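You operate a simulated robot arm through the tools that you are given. There is no shell and no other tool. Be economical: measure what you need, move in short steps, check, and stop when the job is done.

The job below is to be done with a simulated robot arm. You get a single attempt, and the scene is never put back.

Task
Feed the base tray to its line and set its dial to 3.
Fine: open the clear guard marked BASE GLUE, hold the feed lever down, close the guard again; mains stay off.

The check looks at the end state, three seconds after you hand in, the way a careful person would. Anything else that was tipped, shoved, dropped, spilled or broken makes it a failure.

Robot
A 6-joint arm with a fingered hand, fixed in place. Base frame: the origin is at the foot of the arm, x ahead of it, y to its left, z up. Readings come in mm, degrees, newtons and seconds.
With the tool pointing down near the work surface it reaches from about 340 to 820 mm from the base axis. Its first joint turns from -166.0 to 166.0 degrees. Payload 4 kg.
The tool frame sits at the grasp point between the pads (the TCP): z along the fingers, y along the line on which they close. The tips reach 26 mm beyond it. Largest opening 132 mm; the body of the gripper starts 73 mm behind the TCP. The gripper is a hand of 5 fingers: y runs from the thumb to the fingers, the wrist lies at [0, 0, -239] in the tool frame.
Orientation is told as [roll, pitch, yaw] about the base's x, y, z axes, in that order, counted from this pose: with the fingers straight down and closing along the base's y, the tool's x points along the base's -x, its y along +y and its z along -z.

Tools
- The arm moves only by the tool send_rows. Its argument "increments" is a list of rows, each an object of numbers (a shift or turn left out is 0): "tx", "ty", "tz": the shift along the base's x, y, z in units of 50 mm (1.0 is 50 mm); "ax", "ay", "az": the turn, a rotation vector about the base's x, y, z in units of 6 degrees (1.0 is 6 degrees). In form: [{"tx": .., "ty": .., "tz": .., "ax": .., "ay": .., "az": ..}, ...]. A call has 1 to 8 rows; each row shifts and turns the commanded pose from where the row before left it. A call with a number of a shift or a turn outside -1 to 1 is refused whole. Each row takes 0.2 s and may step no farther than 50 mm and 8.6 degrees from the row before; otherwise, the whole call is refused. Where a pose cannot be reached the arm comes as near as it can. A force on the tool above 90 N (or 10 N above the force at the start of the call, whichever is more), or a blocked arm, ends the call early, and 0.2 s more pass. In this call time passes only in rows, and 0.2 s behind the last. The reply holds the time, the measured pose of the TCP, the force on the tool along the base axes, the opening and the grip force, in the units named above and with some noise, with the torque about the TCP (base axes, N m) and any sound that the robot's microphone picked up, and new pictures: "views" is both (left out), scene, wrist or none.
- Cameras (640 x 400 px; columns grow to the right, rows downward): "scene" is fixed at [220.6, -497.8, 1249.6]; the picture's right is [0.94, -0.33, 0.00], its down [-0.12, -0.33, -0.94] and it looks along [0.31, 0.88, -0.35] (base axes); focal length 320 px, centre (320, 200). "wrist" rides on the gripper at [85, 2, -97] in the tool frame; the picture's right is [-0.02, 1.00, 0.00], its down [-0.75, -0.02, -0.66] and it looks along [-0.66, -0.01, 0.75] (tool axes); focal length 270 px, centre (320, 200). There is no depth. A picture from a camera that has moved, and an enlarged one, comes with that camera's place and axes in the base frame and with its lens.
- finger_targets(finger1, finger2, finger3, finger4, thumb_bend): sets how far each is bent, from 0 (flat) to 1 (curled in); at 0.3 the hand is open as for a grip, at 0.7 the pads meet at the TCP. One left out holds its place. A second passes; each finger stops where it meets its share of the squeeze, and holds until it gets a number again. It is the only way to open and close the hand. It gives what a move gives, with no picture; readings hold the bend of each and the force on the fingers (four entries, about 0 where the hand has none), thumb and palm.
- inspect(camera, box): a new picture of the part [left, top, right, bottom] of that camera's present view, enlarged. The clock stands still meanwhile.
- hand_in(): hands the job in; it is judged then, once.

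Work in short steps. Places have to be worked out from the pictures, the camera data and where the tool is seen: move nearer, look again, correct. Check each grasp and each placing, and mend what went wrong. You have 120 turns and 200 pictures in all, those below and enlarged ones among them. Open the gripper and draw the arm clear of the work before you hand the job in, unless the task says otherwise; then end with one line.

The tools are called as name(argument=value, ...) on one line, values as JSON. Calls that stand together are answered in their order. send_rows: Moves the arm, as the interface text tells. Its arguments: {"type":"object","properties":{"increments":{"type":"array","items":{"type":"object","properties":{"tx":{"type":"number"},"ty":{"type":"number"},"tz":{"type":"number"},"ax":{"type":"number"},"ay":{"type":"number"},"az":{"type":"number"}}}},"views":{"type":"string","enum":["both","scene","wrist","none"]}},"required":["increments"]} The other tools are called the same way: finger_targets (finger1, finger2, finger3, finger4, thumb_bend) moves the fingers one by one; inspect (camera, box) takes an enlarged picture of a part of a camera's view; hand_in () hands the job in.

At the start:

```text
t: 0.0
eef_pos: [567.9, 249.1, 1033.5]
ee_rot: [0.0, 0.0, -0.1]
contact_force: [-0.6, -0.9, 0.5]
wrist_torque: [0.01, -0.01, 0.0]
opening: 131.8
grasp_force: 0.0
shape: jaw
bend: [0.3, 0.3, 0.3, 0.3, 0.3]
finger forces: [0.0, 0.0, 0.1, 0.0, 0.0, 0.1]
```

scene: 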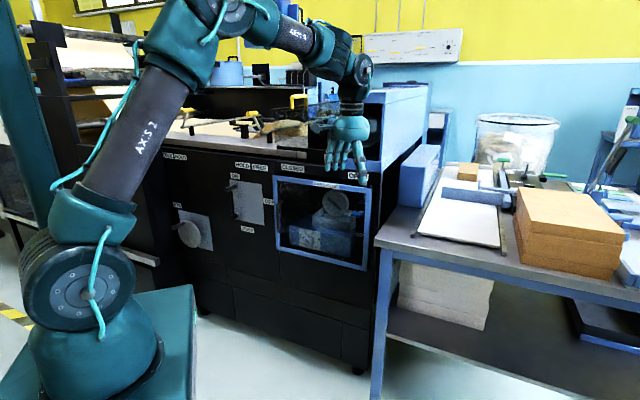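
wrist: 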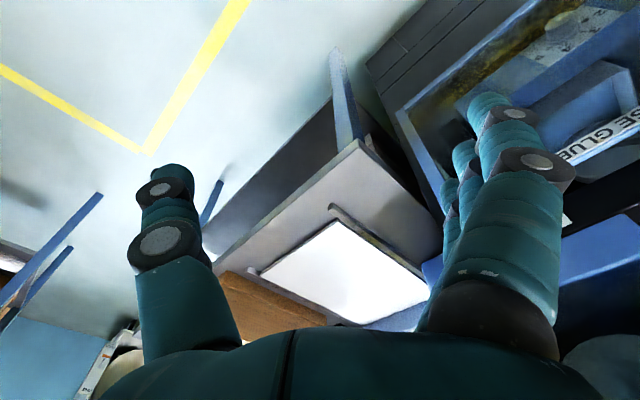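

I start by looking closely at the machine front and guard.

inspect(camera="scene", box=[260, 150, 400, 290])

inspect(camera="scene", box=[150, 130, 290, 270])

inspect(camera="scene", box=[220, 70, 400, 190])

```text
2.86 times, centred on (330, 220) of scene
camera zoom: at [220.6, -497.8, 1249.6], right [0.94, -0.33, 0.0], down [-0.12, -0.33, -0.94], along [0.31, 0.88, -0.35], focal length 916 px, centre (291, 143)
```

zoom: 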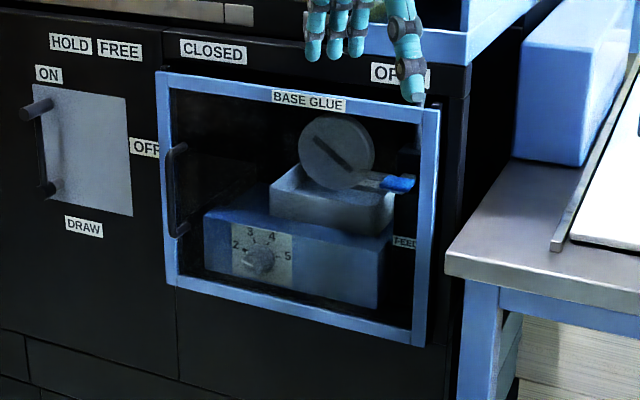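

```text
2.86 times, centred on (220, 200) of scene
camera zoom: at [220.6, -497.8, 1249.6], right [0.94, -0.33, 0.0], down [-0.12, -0.33, -0.94], along [0.31, 0.88, -0.35], focal length 916 px, centre (606, 200)
```

zoom: 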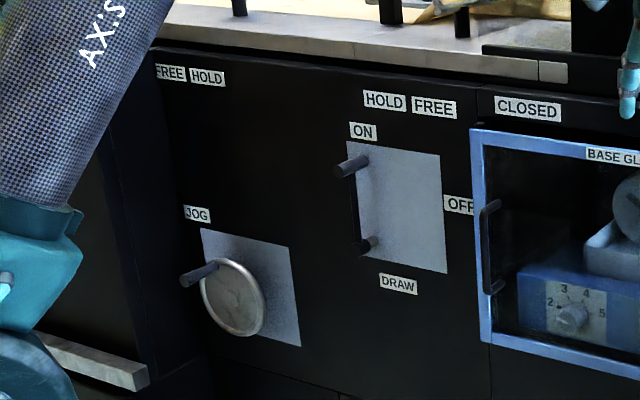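

```text
3.33 times, centred on (310, 130) of scene
camera zoom: at [220.6, -497.8, 1249.6], right [0.94, -0.33, 0.0], down [-0.12, -0.33, -0.94], along [0.31, 0.88, -0.35], focal length 1068 px, centre (353, 433)
```

zoom: 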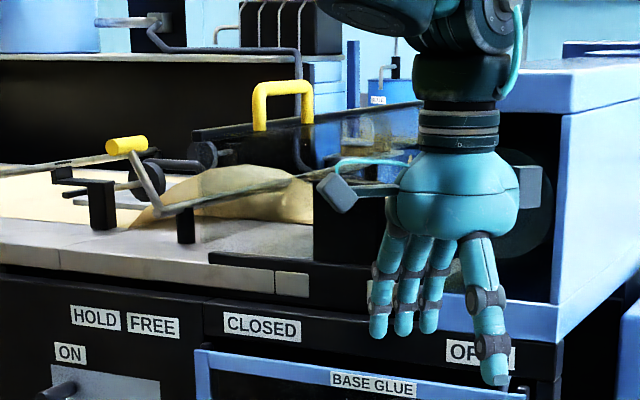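

The front of the machine is a plane roughly square to azimuth 47°, about 845 mm from the base. The guard spans z 550–890. I'll spin the hand so the wrist camera ends up on top when the hand points forward, starting with the yaw.

send_rows(increments=[{"az": -1, "tx": -0.13, "ty": 0.15}, {"az": -1, "tx": -0.13, "ty": 0.15}, {"az": -1, "tx": -0.13, "ty": 0.15}, {"az": -1, "tx": -0.13, "ty": 0.15}, {"az": -1, "tx": -0.13, "ty": 0.15}, {"az": -1, "tx": -0.13, "ty": 0.15}, {"az": -1, "tx": -0.13, "ty": 0.15}, {"az": -1, "tx": -0.13, "ty": 0.15}], views="none")

send_rows(increments=[{"az": -1, "tx": -0.13, "ty": 0.15}, {"az": -1, "tx": -0.13, "ty": 0.15}, {"az": -1, "tx": -0.13, "ty": 0.15}, {"az": -1, "tx": -0.13, "ty": 0.15}, {"az": -1, "tx": -0.13, "ty": 0.15}, {"az": -1, "tx": -0.13, "ty": 0.15}, {"az": -1, "tx": -0.13, "ty": 0.15}, {"az": -1, "tx": -0.13, "ty": 0.15}], views="both")

```text
t: 1.8
eef_pos: [515.8, 308.4, 1033.7]
ee_rot: [-0.1, 0.0, -48.1]
contact_force: [-0.5, 0.0, -0.3]
wrist_torque: [0.02, 0.02, 0.01]
opening: 131.9
grasp_force: 0.1
shape: jaw
bend: [0.3, 0.3, 0.3, 0.3, 0.3]
finger forces: [0.0, 0.0, 0.0, 0.0, 0.1, 0.0]
```

```text
t: 3.6
eef_pos: [465.1, 369.4, 1034.0]
ee_rot: [0.0, -0.1, -96.1]
contact_force: [-0.5, 1.8, 1.0]
wrist_torque: [0.01, 0.04, -0.02]
opening: 132.1
grasp_force: 0.1
shape: jaw
bend: [0.3, 0.3, 0.3, 0.3, 0.3]
finger forces: [0.0, 0.1, 0.0, 0.0, 0.0, 0.1]
camera wrist: at [475.1, 452.7, 1131.1], right [0.99, -0.13, 0.0], down [-0.1, -0.75, 0.66], along [-0.08, -0.65, -0.75], focal length 270 px, centre (320, 200)
```

scene: 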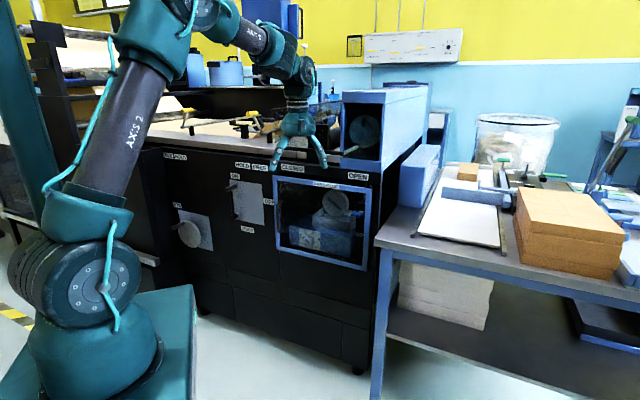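
wrist: 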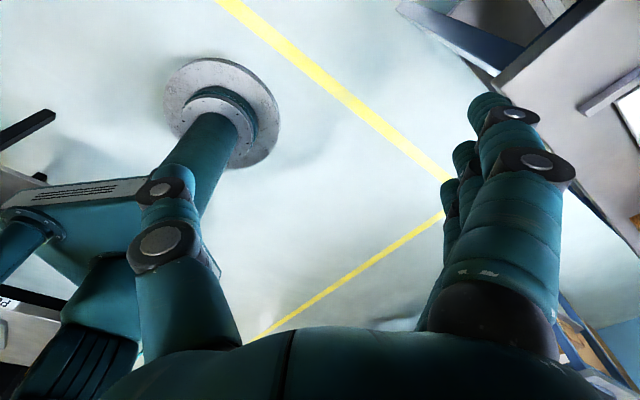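

Yaw works. Finish it and begin pitching the hand forward, moving toward azimuth 47°.

send_rows(increments=[{"az": -1}, {"az": -1}, {"az": -1}, {"az": -1}, {"az": -1}, {"az": -1}, {"ax": 0.73, "ay": -0.68}, {"ax": 0.73, "ay": -0.68}], views="none")

send_rows(increments=[{"ax": 0.73, "ay": -0.68, "ty": 0.15}, {"ax": 0.73, "ay": -0.68, "ty": 0.15}, {"ax": 0.73, "ay": -0.68, "ty": 0.15}, {"ax": 0.73, "ay": -0.68, "ty": 0.15}, {"ax": 0.73, "ay": -0.68, "ty": 0.15}, {"ax": 0.73, "ay": -0.68, "ty": 0.15}, {"ax": 0.73, "ay": -0.68, "ty": 0.15}, {"ax": 0.73, "ay": -0.68, "ty": 0.15}], views="both")

```text
t: 5.4
eef_pos: [463.8, 367.8, 1033.2]
ee_rot: [0.1, 12.0, -132.0]
contact_force: [0.1, 0.4, -0.4]
wrist_torque: [0.0, -0.03, -0.02]
opening: 132.0
grasp_force: 0.2
shape: jaw
bend: [0.3, 0.3, 0.3, 0.3, 0.3]
finger forces: [0.0, 0.0, 0.0, 0.0, 0.0, 0.1]
```

```text
t: 7.2
eef_pos: [464.4, 426.7, 1033.1]
ee_rot: [1.7, 59.9, -130.9]
contact_force: [0.3, -0.4, -0.2]
wrist_torque: [0.01, 0.0, 0.01]
opening: 131.9
grasp_force: 0.0
shape: jaw
bend: [0.3, 0.3, 0.3, 0.3, 0.3]
finger forces: [0.0, 0.0, 0.0, 0.1, 0.0, 0.0]
camera wrist: at [435.9, 397.7, 1155.1], right [0.73, -0.68, 0.0], down [-0.65, -0.69, -0.32], along [0.22, 0.24, -0.95], focal length 270 px, centre (320, 200)
```

scene: 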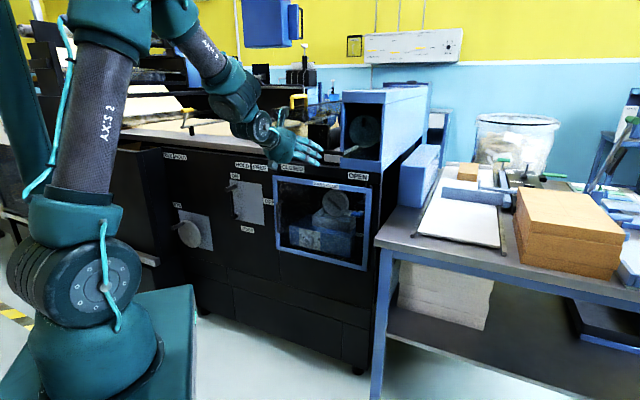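
wrist: 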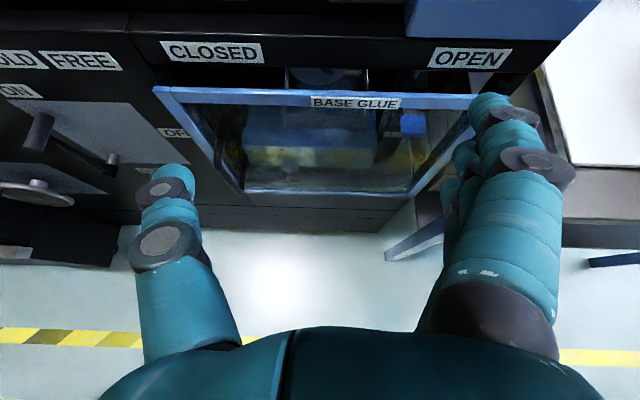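

Very good view. I'll zoom in on the door to understand the mechanism.

inspect(camera="wrist", box=[140, 20, 360, 210])

inspect(camera="wrist", box=[340, 20, 560, 210])

inspect(camera="scene", box=[265, 165, 385, 275])

```text
2.11 times, centred on (250, 115) of wrist
camera zoom: at [435.9, 397.7, 1155.1], right [0.73, -0.68, 0.0], down [-0.65, -0.69, -0.32], along [0.22, 0.24, -0.95], focal length 569 px, centre (467, 379)
```

zoom: 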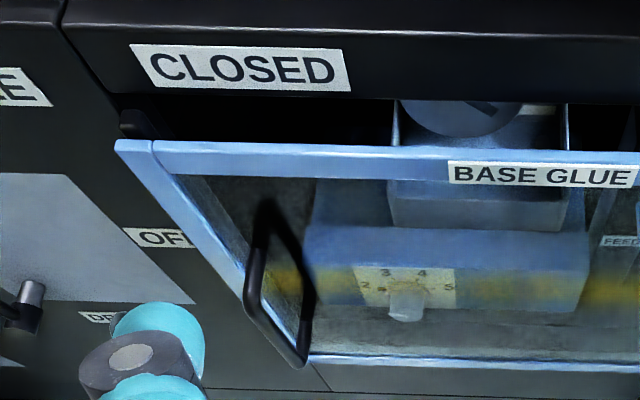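

```text
2.11 times, centred on (450, 115) of wrist
camera zoom: at [435.9, 397.7, 1155.1], right [0.73, -0.68, 0.0], down [-0.65, -0.69, -0.32], along [0.22, 0.24, -0.95], focal length 569 px, centre (46, 379)
```

zoom: 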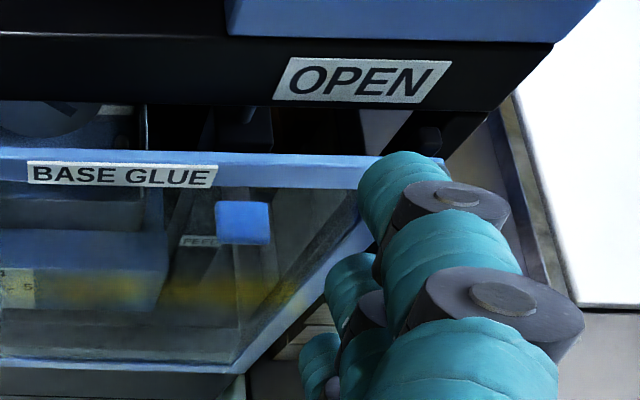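

```text
3.64 times, centred on (325, 220) of scene
camera zoom: at [220.6, -497.8, 1249.6], right [0.94, -0.33, 0.0], down [-0.12, -0.33, -0.94], along [0.31, 0.88, -0.35], focal length 1166 px, centre (302, 127)
```

zoom: 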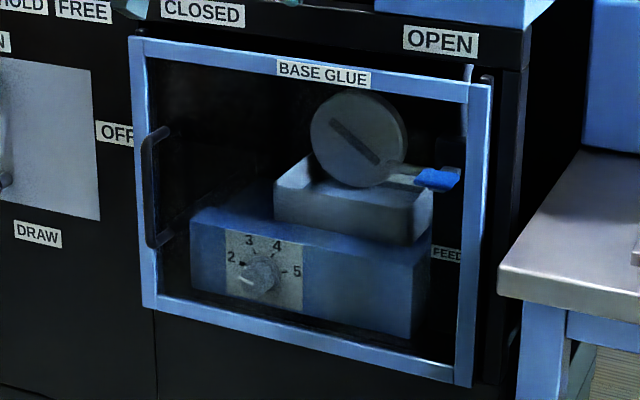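

I take it the guard is hinged at the right with a vertical handle on the left. I'll level the hand and bring it in front of the handle for a closer look.

send_rows(increments=[{"ax": 0.73, "ay": -0.68, "tx": -0.29, "ty": 0.36, "tz": -0.7}, {"ax": 0.73, "ay": -0.68, "tx": -0.29, "ty": 0.36, "tz": -0.7}, {"ax": 0.73, "ay": -0.68, "tx": -0.29, "ty": 0.36, "tz": -0.7}, {"ax": 0.73, "ay": -0.68, "tx": -0.29, "ty": 0.36, "tz": -0.7}, {"ax": 0.73, "ay": -0.68, "tx": -0.29, "ty": 0.36, "tz": -0.7}, {"tx": -0.29, "ty": 0.36, "tz": -0.7}], views="both")

```text
t: 8.6
eef_pos: [427.3, 595.4, 860.0]
ee_rot: [62.9, 89.1, -69.9]
contact_force: [-0.6, 0.4, -1.0]
wrist_torque: [-0.01, 0.0, -0.04]
opening: 131.9
grasp_force: 0.0
shape: jaw
bend: [0.3, 0.3, 0.3, 0.3, 0.3]
finger forces: [0.0, 0.1, 0.1, 0.0, 0.0, 0.0]
out of reach, approached as far as the arm can: row 4, 5, 6
camera wrist: at [361.5, 525.4, 946.2], right [0.73, -0.68, 0.0], down [-0.46, -0.48, -0.75], along [0.51, 0.55, -0.66], focal length 270 px, centre (320, 200)
```

scene: 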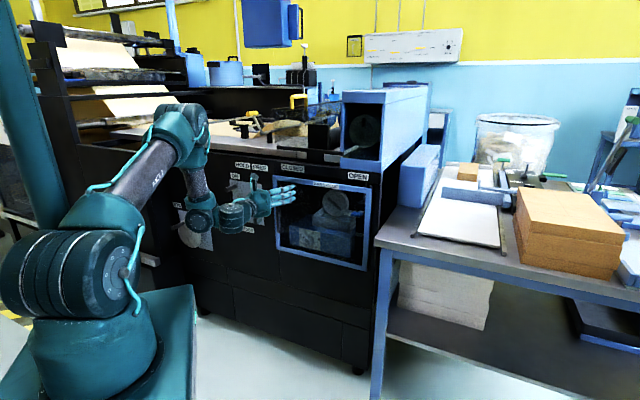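
wrist: 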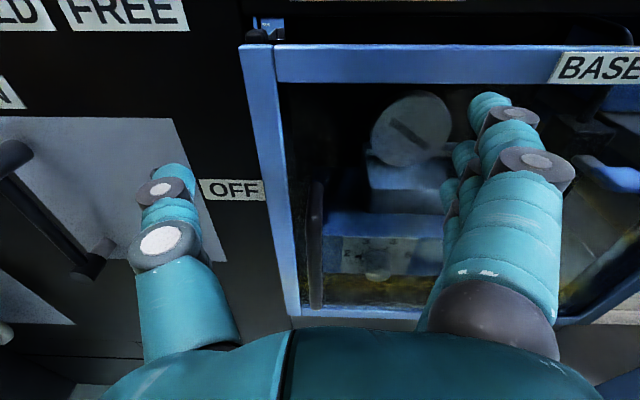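

The arm can't fold farther back in this pose, so the TCP sits about 725 along the face normal. I'll zoom in on the handle and the interior.

inspect(camera="wrist", box=[230, 20, 450, 330])

inspect(camera="scene", box=[240, 150, 380, 280])

```text
1.29 times, centred on (340, 175) of wrist
camera zoom: at [361.5, 525.4, 946.2], right [0.73, -0.68, 0.0], down [-0.46, -0.48, -0.75], along [0.51, 0.55, -0.66], focal length 349 px, centre (294, 232)
```

zoom: 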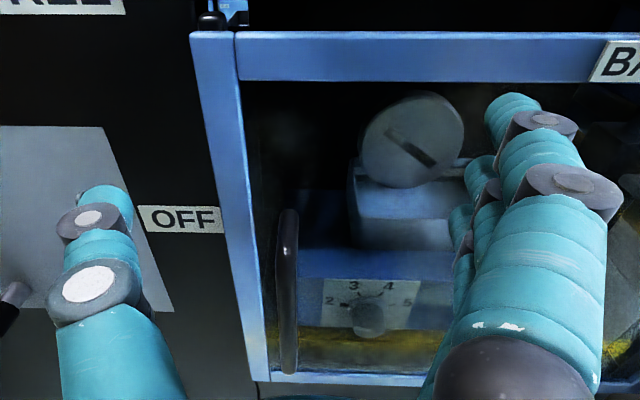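

```text
3.08 times, centred on (310, 215) of scene
camera zoom: at [220.6, -497.8, 1249.6], right [0.94, -0.33, 0.0], down [-0.12, -0.33, -0.94], along [0.31, 0.88, -0.35], focal length 986 px, centre (351, 154)
```

zoom: 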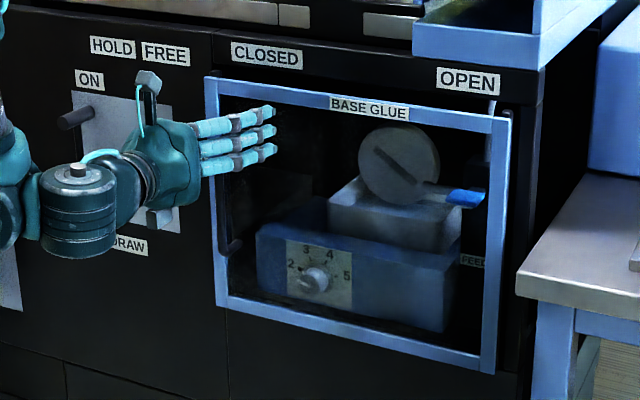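

Bar comes out at u≈-98, n≈750, z 693–815, with the door plane at n≈795. Now I'll lower to z≈757 in front of the bar, then check.

send_rows(increments=[{"tz": -0.7}, {"tz": -0.7}, {"tz": -0.66}], views="both")

```text
t: 9.4
eef_pos: [439.6, 614.6, 763.3]
ee_rot: [63.6, 88.9, -69.4]
contact_force: [0.3, 0.5, -0.1]
wrist_torque: [-0.01, 0.0, -0.01]
opening: 132.0
grasp_force: 0.1
shape: jaw
bend: [0.3, 0.3, 0.3, 0.3, 0.3]
finger forces: [0.0, 0.1, 0.0, 0.0, 0.0, 0.0]
out of reach, approached as far as the arm can: row 1, 2, 3
camera wrist: at [374.7, 545.1, 848.5], right [0.73, -0.68, -0.01], down [-0.46, -0.48, -0.75], along [0.51, 0.55, -0.66], focal length 270 px, centre (320, 200)
```

scene: 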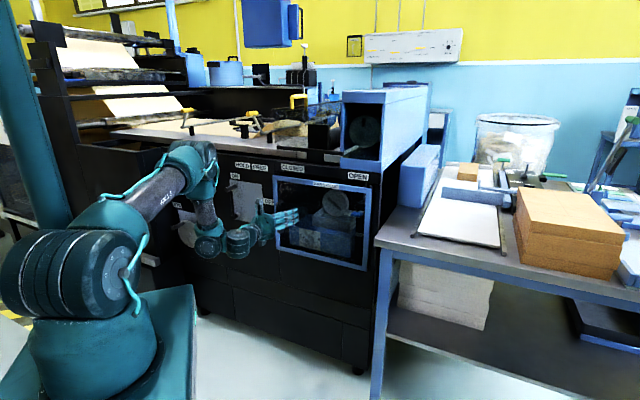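
wrist: 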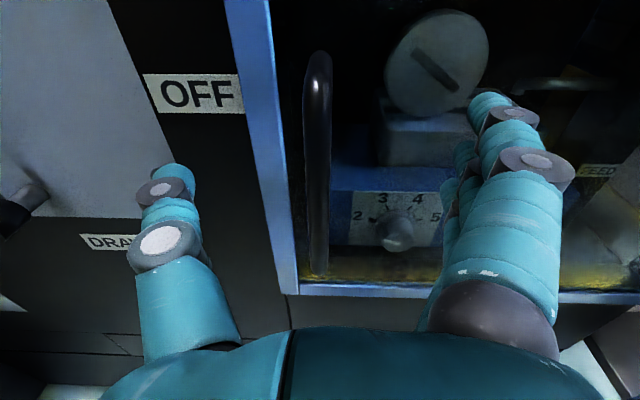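

The TCP is at the bar (n≈749, u≈-98). The level pose is at the arm's limit, so I'll tilt down one step to see how the commanded pose behaves before gripping.

send_rows(increments=[{"ax": -0.73, "ay": 0.68}], views="none")

```text
t: 9.8
eef_pos: [441.5, 614.9, 762.4]
ee_rot: [8.8, 83.7, -124.1]
contact_force: [-0.6, 0.4, -1.0]
wrist_torque: [0.0, 0.01, -0.01]
opening: 131.7
grasp_force: 0.2
shape: jaw
bend: [0.3, 0.3, 0.3, 0.3, 0.3]
finger forces: [0.0, 0.0, 0.1, 0.1, 0.0, 0.1]
```

The commanded pose follows the reached one. Now grip the bar.

finger_targets(finger1=0.7, finger2=0.7, finger3=0.7, finger4=0.7, thumb_bend=0.7)

inspect(camera="wrist", box=[140, 40, 560, 330])

```text
t: 10.8
eef_pos: [440.8, 615.6, 763.1]
ee_rot: [8.8, 83.6, -124.1]
contact_force: [-0.9, -0.5, -0.6]
wrist_torque: [-0.01, -0.01, 0.01]
opening: 25.3
grasp_force: 1.3
shape: fingers
bend: [0.7, 0.7, 0.69, 0.69, 0.69]
finger forces: [0.1, 0.0, 0.3, 0.6, 1.7, 0.0]
```

```text
1.38 times, centred on (350, 185) of wrist
camera zoom: at [380.9, 552.3, 858.1], right [0.73, -0.68, 0.0], down [-0.5, -0.54, -0.68], along [0.46, 0.5, -0.74], focal length 373 px, centre (279, 221)
```

zoom: 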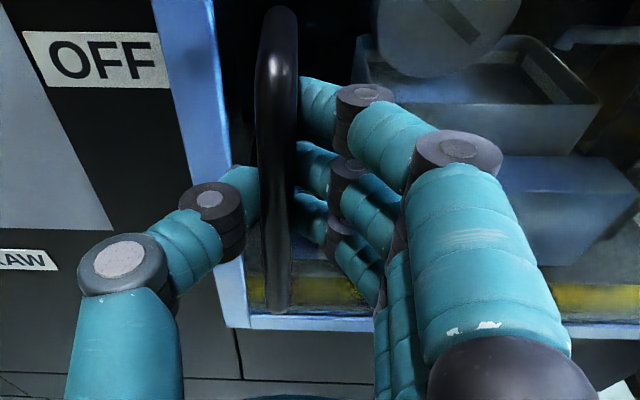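

Fingers and thumb wrap behind the bar. I'll squeeze slightly more and pull back along -n while tilting.

finger_targets(finger1=0.85, finger2=0.85, finger3=0.85, finger4=0.85, thumb_bend=0.8)

send_rows(increments=[{"ax": -0.73, "ay": 0.68, "tx": -0.1, "ty": -0.11}, {"ax": -0.73, "ay": 0.68, "tx": -0.14, "ty": -0.15}, {"ax": -0.73, "ay": 0.68, "tx": -0.14, "ty": -0.15}], views="both")

```text
t: 11.8
eef_pos: [440.9, 614.4, 763.0]
ee_rot: [8.9, 83.6, -124.1]
contact_force: [2.6, -2.0, -0.5]
wrist_torque: [0.09, -0.16, 0.1]
opening: 23.9
grasp_force: 2.3
shape: fingers
bend: [0.85, 0.78, 0.78, 0.83, 0.76]
finger forces: [0.3, 0.0, 0.0, 5.3, 0.0, 0.0]
```

```text
t: 12.6
eef_pos: [420.8, 594.4, 762.4]
ee_rot: [2.3, 65.7, -130.6]
contact_force: [5.2, -2.3, -4.5]
wrist_torque: [0.97, -0.67, 0.31]
opening: 23.5
grasp_force: 39.8
shape: fingers
bend: [0.85, 0.81, 0.8, 0.77, 0.81]
finger forces: [2.5, 0.2, 0.0, 24.4, 53.4, 0.1]
camera wrist: at [384.9, 556.4, 880.2], right [0.73, -0.68, 0.0], down [-0.62, -0.66, -0.42], along [0.28, 0.31, -0.91], focal length 270 px, centre (320, 200)
```

scene: 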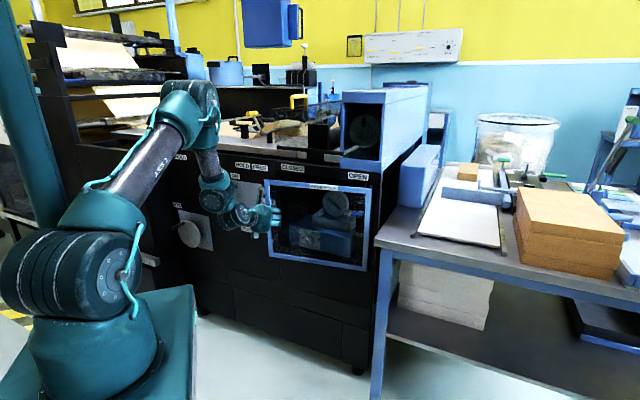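
wrist: 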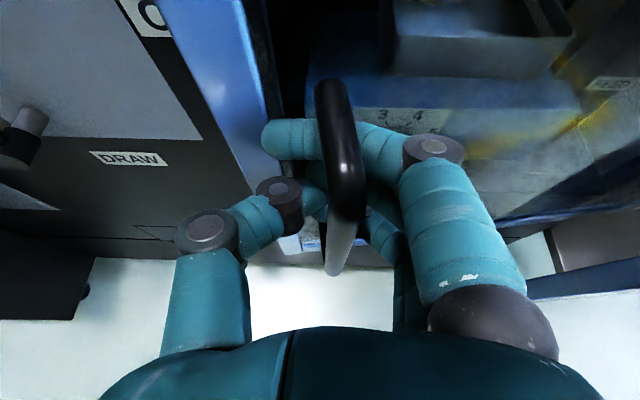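

The guard swings on its right-hand hinge. Keep pulling along the arc.

send_rows(increments=[{"tx": -0.207, "ty": -0.354, "ax": -0.5, "ay": 0.47}, {"tx": -0.178, "ty": -0.381, "ax": -0.5, "ay": 0.47}, {"tx": -0.149, "ty": -0.408, "ax": -0.5, "ay": 0.47}, {"tx": -0.119, "ty": -0.436, "ax": -0.5, "ay": 0.47}], views="both")

```text
t: 13.6
eef_pos: [390.2, 515.6, 763.4]
ee_rot: [1.1, 49.3, -131.5]
contact_force: [8.0, 1.0, -24.8]
wrist_torque: [2.72, -2.54, 1.41]
opening: 34.6
grasp_force: 80.9
shape: fingers
bend: [0.96, 0.82, 0.8, 0.71, 0.81]
finger forces: [41.9, 66.5, 0.0, 53.7, 0.1, 0.0]
camera wrist: at [376.9, 502.5, 890.7], right [0.73, -0.68, 0.0], down [-0.68, -0.72, -0.14], along [0.09, 0.11, -0.99], focal length 270 px, centre (320, 200)
```

scene: 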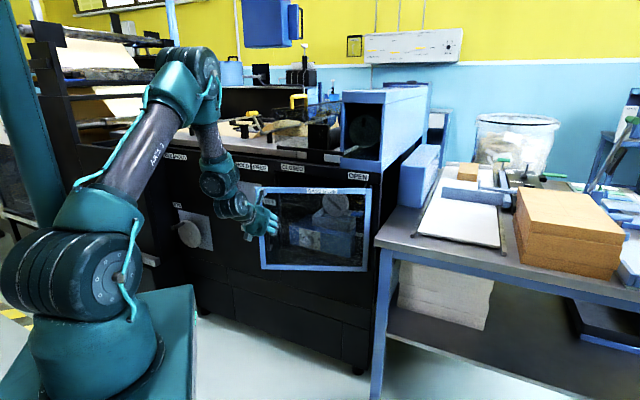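
wrist: 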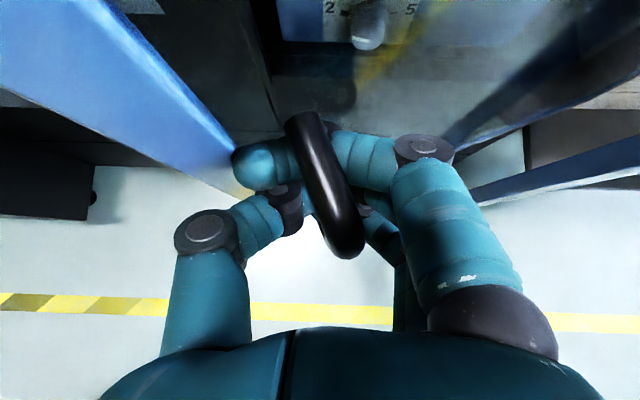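

The guard is open about 20° but the grip is getting tight, so release and look.

finger_targets(finger1=0.3, finger2=0.3, finger3=0.3, finger4=0.3, thumb_bend=0.3)

send_rows(increments=[{"tx": -0.1, "ty": -0.11, "tz": 0.1}], views="both")

```text
t: 14.6
eef_pos: [388.9, 515.6, 764.5]
ee_rot: [1.0, 49.4, -131.5]
contact_force: [1.2, -0.1, 0.0]
wrist_torque: [0.0, 0.02, -0.03]
opening: 138.6
grasp_force: 0.1
shape: fingers
bend: [0.3, 0.3, 0.3, 0.3, 0.3]
finger forces: [0.1, 0.1, 0.1, 0.1, 0.0, 0.1]
```

```text
t: 15.0
eef_pos: [384.4, 510.0, 768.6]
ee_rot: [0.8, 49.4, -131.6]
contact_force: [-0.4, -0.1, 0.1]
wrist_torque: [-0.01, 0.0, -0.02]
opening: 138.5
grasp_force: 0.1
shape: fingers
bend: [0.3, 0.3, 0.3, 0.3, 0.3]
finger forces: [0.0, 0.0, 0.0, 0.1, 0.0, 0.0]
camera wrist: at [371.7, 496.8, 896.6], right [0.73, -0.68, 0.0], down [-0.68, -0.72, -0.14], along [0.09, 0.11, -0.99], focal length 270 px, centre (320, 200)
```

scene: 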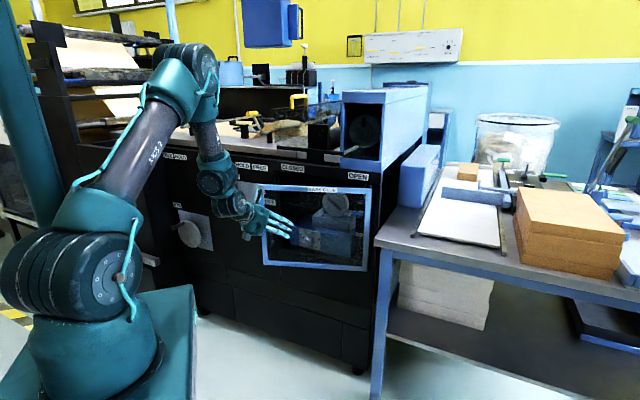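
wrist: 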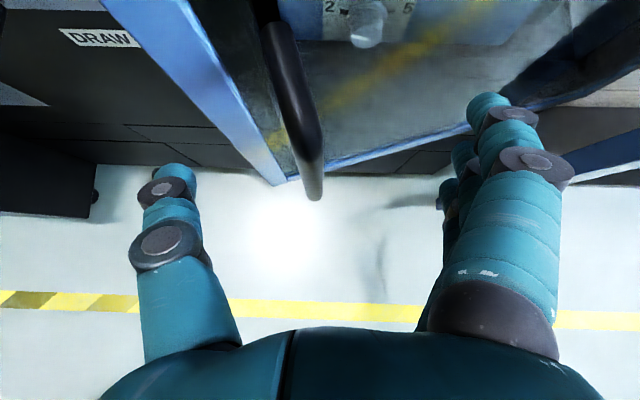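

The guard stays put when released. The thumb is left of the bar, and because the bar stands off the leaf, pushing it right swings the guard further open. I'll sweep right along the arc.

send_rows(increments=[{"tx": 0.62, "ty": -0.58}, {"tx": 0.1, "ty": -0.45}, {"tx": -0.12, "ty": -0.6}], views="both")

```text
t: 15.8
eef_pos: [415.2, 428.9, 768.6]
ee_rot: [1.0, 49.5, -131.5]
contact_force: [0.2, -0.7, 0.0]
wrist_torque: [-0.01, -0.01, 0.01]
opening: 138.4
grasp_force: 0.0
shape: fingers
bend: [0.3, 0.3, 0.3, 0.3, 0.3]
finger forces: [0.0, 0.0, 0.0, 0.0, 0.0, 0.1]
camera wrist: at [402.4, 415.8, 895.1], right [0.73, -0.68, 0.0], down [-0.68, -0.72, -0.14], along [0.09, 0.11, -0.99], focal length 270 px, centre (320, 200)
```

scene: 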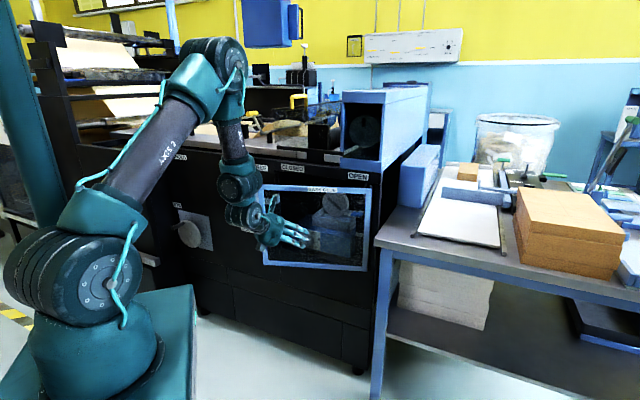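
wrist: 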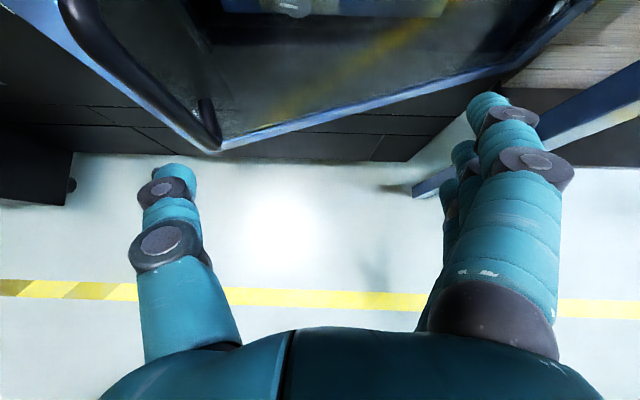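

The thumb passed in front of the bar, which is at u≈-75, n≈654. I'll go back left, forward past the bar, then right again.

send_rows(increments=[{"tx": -0.5, "ty": 0.47}, {"tx": -0.5, "ty": 0.47}, {"tx": 0.44, "ty": 0.48}, {"tx": 0.44, "ty": 0.48}], views="wrist")

```text
t: 16.8
eef_pos: [409.5, 525.5, 767.5]
ee_rot: [1.0, 49.4, -131.5]
contact_force: [0.6, 0.2, -0.6]
wrist_torque: [-0.01, 0.02, 0.04]
opening: 138.6
grasp_force: 0.0
shape: fingers
bend: [0.3, 0.3, 0.3, 0.3, 0.3]
finger forces: [0.0, 0.1, 0.1, 0.1, 0.0, 0.0]
camera wrist: at [396.6, 512.8, 895.4], right [0.73, -0.68, 0.0], down [-0.68, -0.72, -0.14], along [0.1, 0.11, -0.99], focal length 270 px, centre (320, 200)
```

wrist: 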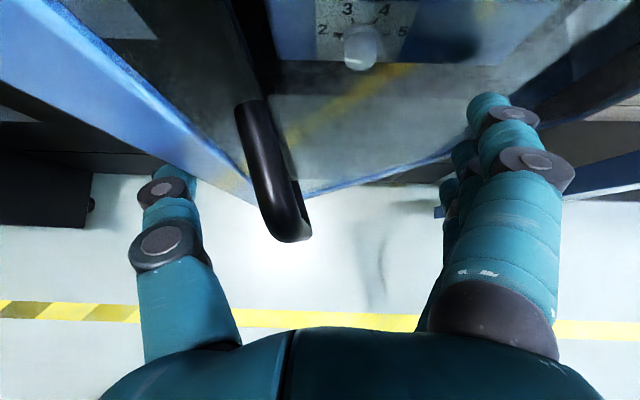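

Thumb is now left of and beyond the bar. Sweep right along the arc.

send_rows(increments=[{"tx": 0.66, "ty": -0.61}, {"tx": 0.05, "ty": -0.53}, {"tx": 0.0, "ty": -0.55}, {"tx": 0.02, "ty": -0.6}], views="both")

```text
t: 17.8
eef_pos: [435.7, 410.7, 764.7]
ee_rot: [0.7, 48.3, -131.2]
contact_force: [-82.4, 9.1, -27.9]
wrist_torque: [-1.15, -3.94, 2.03]
opening: 169.9
grasp_force: 39.2
shape: fingers
bend: [0.3, 0.3, 0.3, 0.3, 0.0]
finger forces: [0.1, 0.1, 0.0, 0.1, 77.4, 0.0]
camera wrist: at [424.8, 399.7, 891.7], right [0.74, -0.68, -0.01], down [-0.67, -0.73, -0.12], along [0.08, 0.1, -0.99], focal length 270 px, centre (320, 200)
```

scene: 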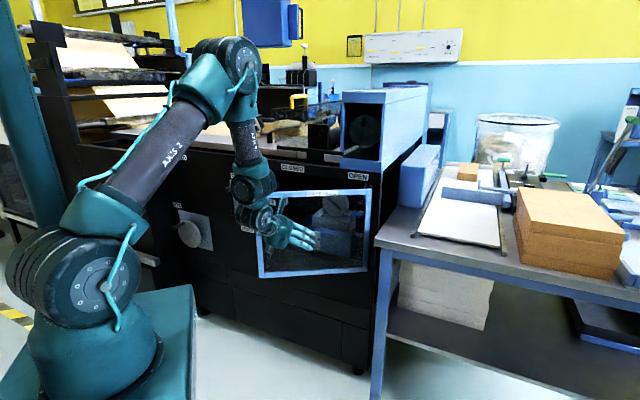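
wrist: 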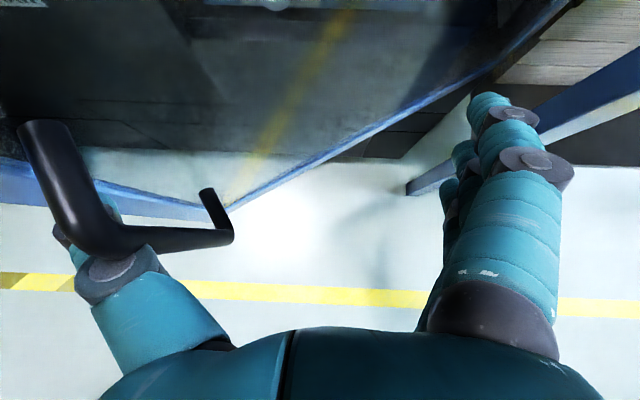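

Thumb is wedged against the handle with high force. Back off to the left to release it; the guard is already open about 33°.

send_rows(increments=[{"tx": -0.4, "ty": 0.37}, {"tx": -0.4, "ty": 0.37}], views="both")

```text
t: 18.4
eef_pos: [407.2, 449.0, 770.6]
ee_rot: [1.1, 49.8, -131.9]
contact_force: [0.1, -0.7, 0.3]
wrist_torque: [0.0, -0.02, -0.03]
opening: 139.2
grasp_force: 0.0
shape: fingers
bend: [0.3, 0.3, 0.3, 0.3, 0.3]
finger forces: [0.0, 0.0, 0.0, 0.0, 0.1, 0.1]
camera wrist: at [393.2, 435.2, 897.7], right [0.73, -0.69, 0.0], down [-0.68, -0.72, -0.15], along [0.1, 0.11, -0.99], focal length 270 px, centre (320, 200)
```

scene: 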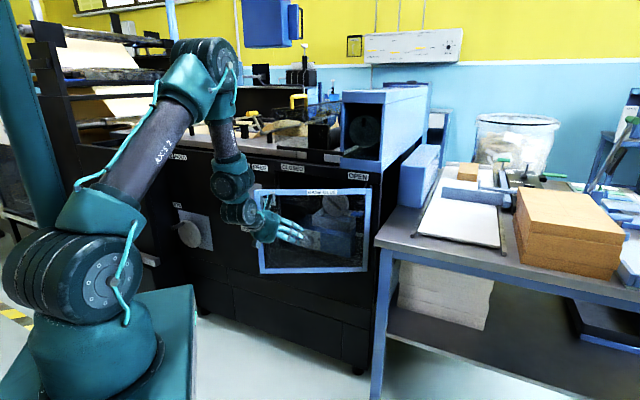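
wrist: 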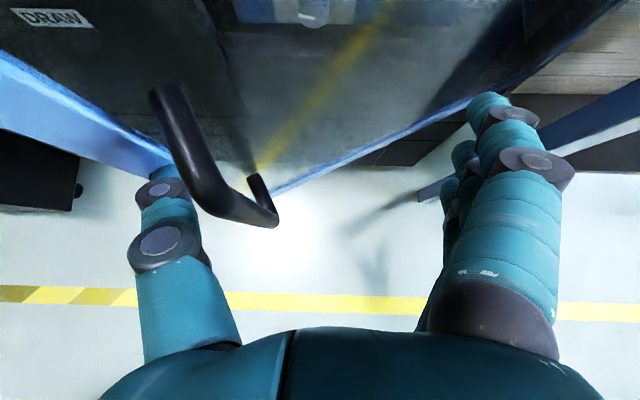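

Thumb is free. I'll back off, rise above the guard and turn the hand to point down, so it can drop behind the leaf.

send_rows(increments=[{"tx": -0.4, "ty": -0.43}, {"tz": 0.9, "tx": -0.1, "ty": -0.1, "ax": -0.5, "ay": 0.47}, {"tz": 0.95, "ax": -0.73, "ay": 0.68}, {"tz": 0.95, "ax": -0.73, "ay": 0.68}, {"tz": 0.95, "ax": -0.73, "ay": 0.68}, {"tz": 0.95, "ax": -0.73, "ay": 0.68}, {"ax": -0.73, "ay": 0.68}, {"ax": -0.73, "ay": 0.68}], views="both")

```text
t: 20.2
eef_pos: [379.2, 420.5, 1003.3]
ee_rot: [0.0, 9.3, -132.1]
contact_force: [0.0, -1.1, -0.9]
wrist_torque: [0.0, 0.0, -0.02]
opening: 139.4
grasp_force: 0.0
shape: fingers
bend: [0.3, 0.3, 0.3, 0.3, 0.3]
finger forces: [0.0, 0.0, 0.0, 0.0, 0.0, 0.0]
camera wrist: at [425.6, 470.5, 1112.3], right [0.73, -0.68, 0.0], down [-0.58, -0.62, 0.53], along [-0.36, -0.38, -0.85], focal length 270 px, centre (320, 200)
```

scene: 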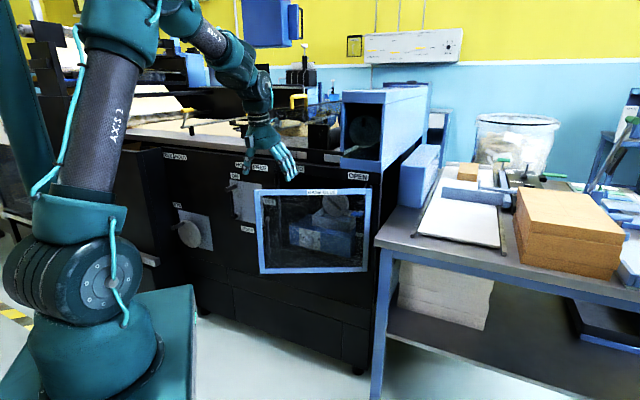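
wrist: 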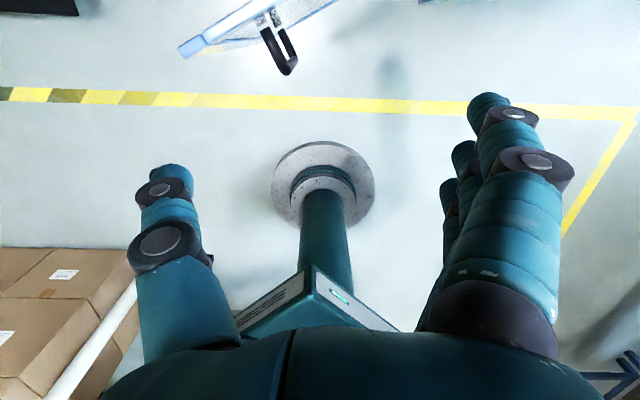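

The leaf's top-left corner is about (u -92, n 626) at 30° open. I'll come over the top with the hand tilted about 45° and hook the fingers behind the leaf.

send_rows(increments=[{"tx": 0.226, "ty": 0.56, "ax": 0.73, "ay": -0.68}, {"tx": 0.226, "ty": 0.56, "ax": 0.73, "ay": -0.68}, {"tx": 0.226, "ty": 0.56, "ax": 0.73, "ay": -0.68}, {"tx": 0.226, "ty": 0.56, "ax": 0.73, "ay": -0.68}, {"tx": 0.226, "ty": 0.56, "ax": 0.73, "ay": -0.68}, {"tx": 0.226, "ty": 0.56, "ax": 0.73, "ay": -0.68}], views="both")

```text
t: 21.6
eef_pos: [447.1, 588.8, 1003.9]
ee_rot: [0.8, 45.3, -131.7]
contact_force: [-0.2, 0.0, 1.6]
wrist_torque: [-0.04, 0.01, -0.02]
opening: 139.6
grasp_force: 0.1
shape: fingers
bend: [0.3, 0.3, 0.3, 0.3, 0.3]
finger forces: [0.0, 0.0, 0.0, 0.1, 0.1, 0.1]
camera wrist: at [440.8, 582.3, 1132.1], right [0.73, -0.68, 0.0], down [-0.68, -0.73, -0.07], along [0.05, 0.06, -1.0], focal length 270 px, centre (320, 200)
```

scene: 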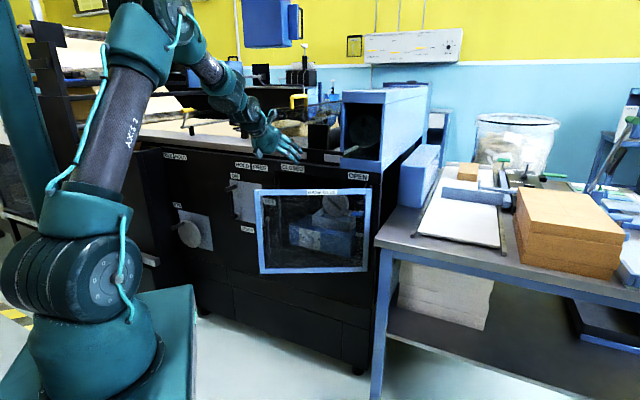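
wrist: 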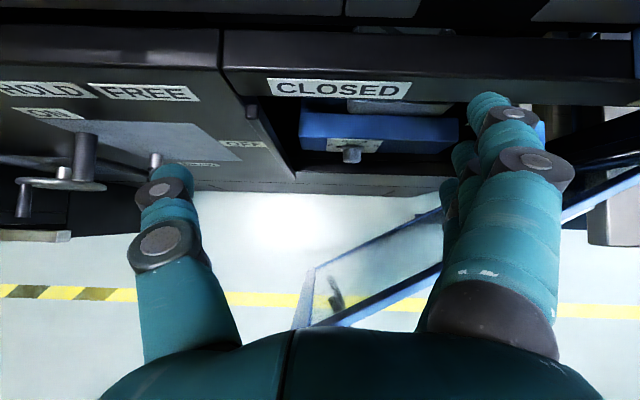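

Clear view: leaf tip is near (u -95, n 639). Shift 30 mm left and lower the fingers behind the leaf.

send_rows(increments=[{"tx": -0.37, "ty": 0.48}, {"tz": -0.8}, {"tz": -0.8}, {"tz": -0.7}], views="both")

```text
t: 22.6
eef_pos: [429.4, 610.7, 888.1]
ee_rot: [0.9, 45.3, -131.7]
contact_force: [1.0, 0.4, 1.1]
wrist_torque: [-0.02, -0.04, 0.03]
opening: 139.6
grasp_force: 0.0
shape: fingers
bend: [0.3, 0.3, 0.3, 0.3, 0.3]
finger forces: [0.1, 0.0, 0.1, 0.0, 0.0, 0.0]
camera wrist: at [423.9, 604.0, 1016.3], right [0.73, -0.68, 0.0], down [-0.68, -0.73, -0.07], along [0.05, 0.06, -1.0], focal length 270 px, centre (320, 200)
```

scene: 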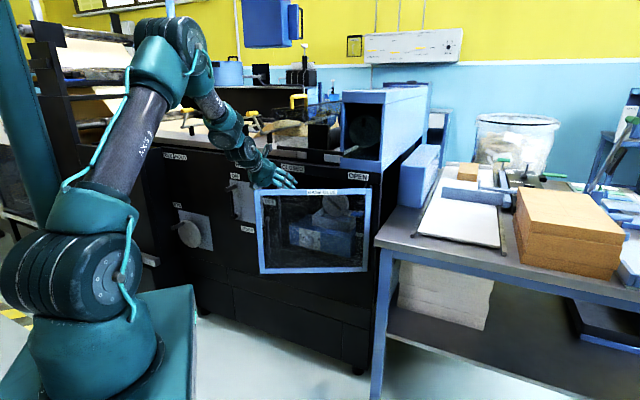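
wrist: 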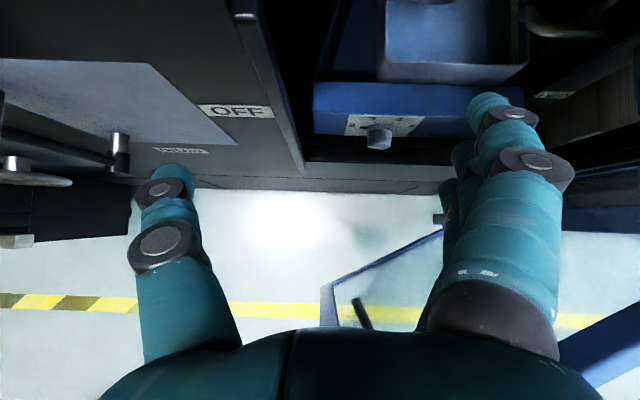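

The fingers are behind the leaf. Pull back and right, moderately.

send_rows(increments=[{"tx": -0.26, "ty": -0.72}, {"tx": -0.2, "ty": -0.74}, {"tx": -0.15, "ty": -0.76}], views="both")

```text
t: 23.4
eef_pos: [398.9, 499.8, 887.6]
ee_rot: [0.8, 45.3, -131.8]
contact_force: [-0.3, 0.3, -0.1]
wrist_torque: [0.0, 0.0, 0.01]
opening: 139.6
grasp_force: 0.1
shape: fingers
bend: [0.3, 0.3, 0.3, 0.3, 0.3]
finger forces: [0.0, 0.0, 0.0, 0.1, 0.0, 0.0]
camera wrist: at [392.3, 494.0, 1017.4], right [0.73, -0.68, 0.0], down [-0.68, -0.73, -0.07], along [0.05, 0.06, -1.0], focal length 270 px, centre (320, 200)
```

scene: 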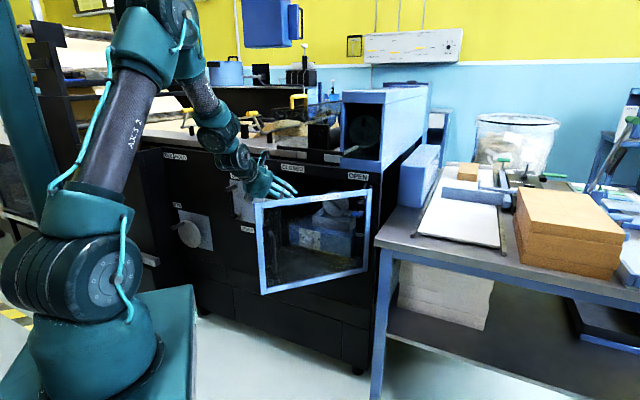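
wrist: 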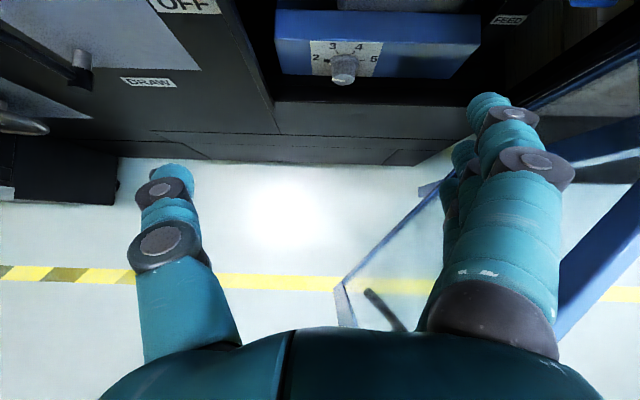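

It swings freely. Continue the arc.

send_rows(increments=[{"tx": -0.016, "ty": -0.75}, {"tx": 0.07, "ty": -0.75}, {"tx": 0.196, "ty": -0.73}, {"tx": 0.31, "ty": -0.7}, {"tx": 0.446, "ty": -0.64}], views="both")

```text
t: 24.6
eef_pos: [449.2, 322.3, 888.6]
ee_rot: [0.7, 45.3, -131.8]
contact_force: [-0.3, 0.1, -0.3]
wrist_torque: [0.03, 0.02, 0.03]
opening: 139.3
grasp_force: 0.1
shape: fingers
bend: [0.3, 0.3, 0.3, 0.3, 0.3]
finger forces: [0.0, 0.1, 0.1, 0.0, 0.1, 0.0]
camera wrist: at [443.5, 315.2, 1017.2], right [0.73, -0.68, 0.0], down [-0.68, -0.73, -0.07], along [0.05, 0.06, -1.0], focal length 270 px, centre (320, 200)
```

scene: 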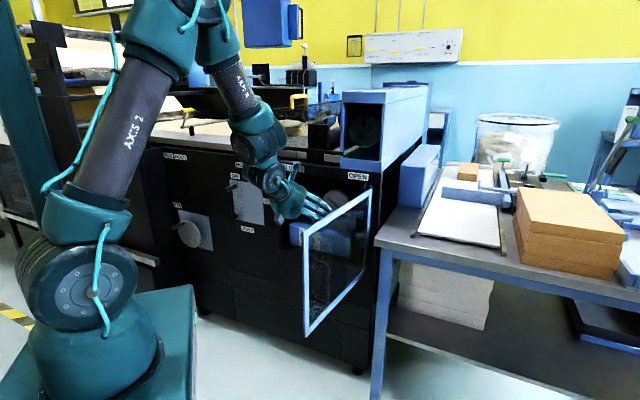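
wrist: 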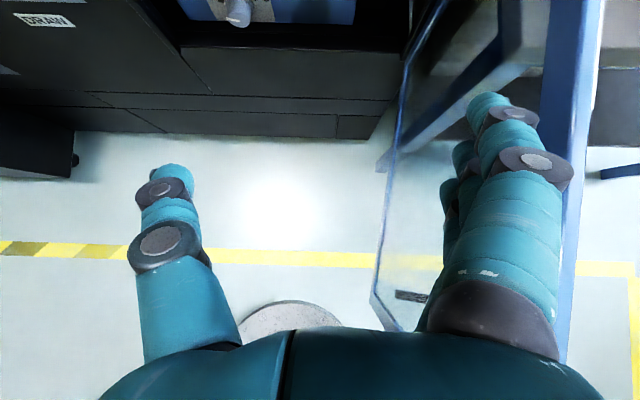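

Nearly 90° open. One more push to the right.

send_rows(increments=[{"tx": 0.6, "ty": -0.56}], views="both")

```text
t: 25.0
eef_pos: [478.4, 293.0, 888.7]
ee_rot: [0.8, 45.2, -131.6]
contact_force: [-0.1, -0.6, 0.2]
wrist_torque: [0.02, 0.01, 0.0]
opening: 139.3
grasp_force: 0.1
shape: fingers
bend: [0.3, 0.3, 0.3, 0.3, 0.3]
finger forces: [0.1, 0.0, 0.0, 0.1, 0.0, 0.0]
camera wrist: at [472.2, 287.1, 1017.5], right [0.73, -0.68, 0.0], down [-0.68, -0.73, -0.07], along [0.05, 0.05, -1.0], focal length 270 px, centre (320, 200)
```

scene: 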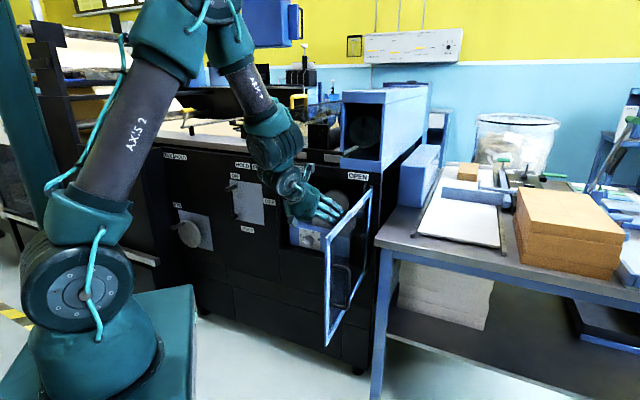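
wrist: 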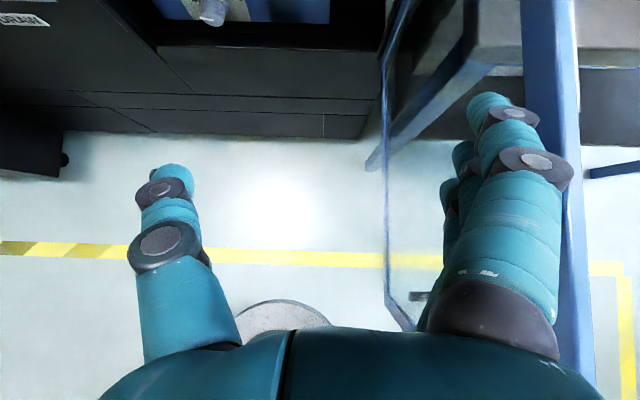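

The guard is at about 90°. I'll move left and tilt up for a good look at the interior.

send_rows(increments=[{"tx": -0.6, "ty": 0.56}, {"tx": -0.05, "ty": 0.45, "ax": 0.73, "ay": -0.68}, {"tx": -0.05, "ty": 0.6, "ax": 0.73, "ay": -0.68}, {"tx": -0.05, "ty": 0.6, "ax": 0.73, "ay": -0.68}, {"tx": -0.05, "ty": 0.6, "ax": 0.73, "ay": -0.68}], views="both")

```text
t: 26.2
eef_pos: [438.7, 435.5, 888.6]
ee_rot: [2.2, 69.3, -130.6]
contact_force: [0.6, 0.8, 0.3]
wrist_torque: [-0.01, 0.02, -0.03]
opening: 139.4
grasp_force: 0.1
shape: fingers
bend: [0.3, 0.3, 0.3, 0.3, 0.3]
finger forces: [0.1, 0.1, 0.0, 0.1, 0.0, 0.0]
camera wrist: at [397.1, 391.8, 1002.3], right [0.73, -0.68, -0.01], down [-0.6, -0.64, -0.47], along [0.32, 0.35, -0.88], focal length 270 px, centre (320, 200)
```

scene: 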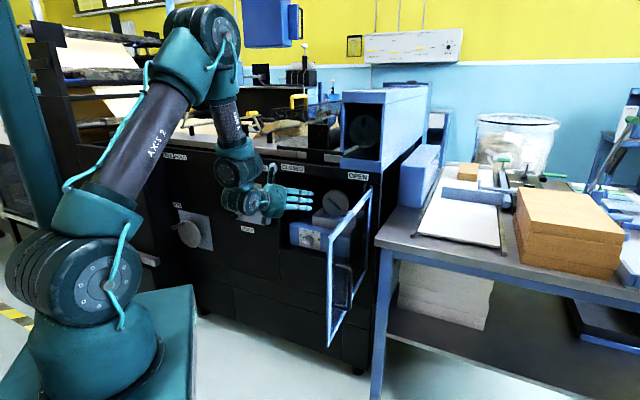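
wrist: 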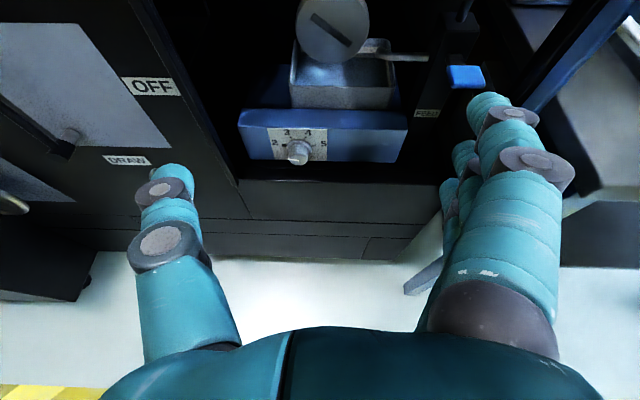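

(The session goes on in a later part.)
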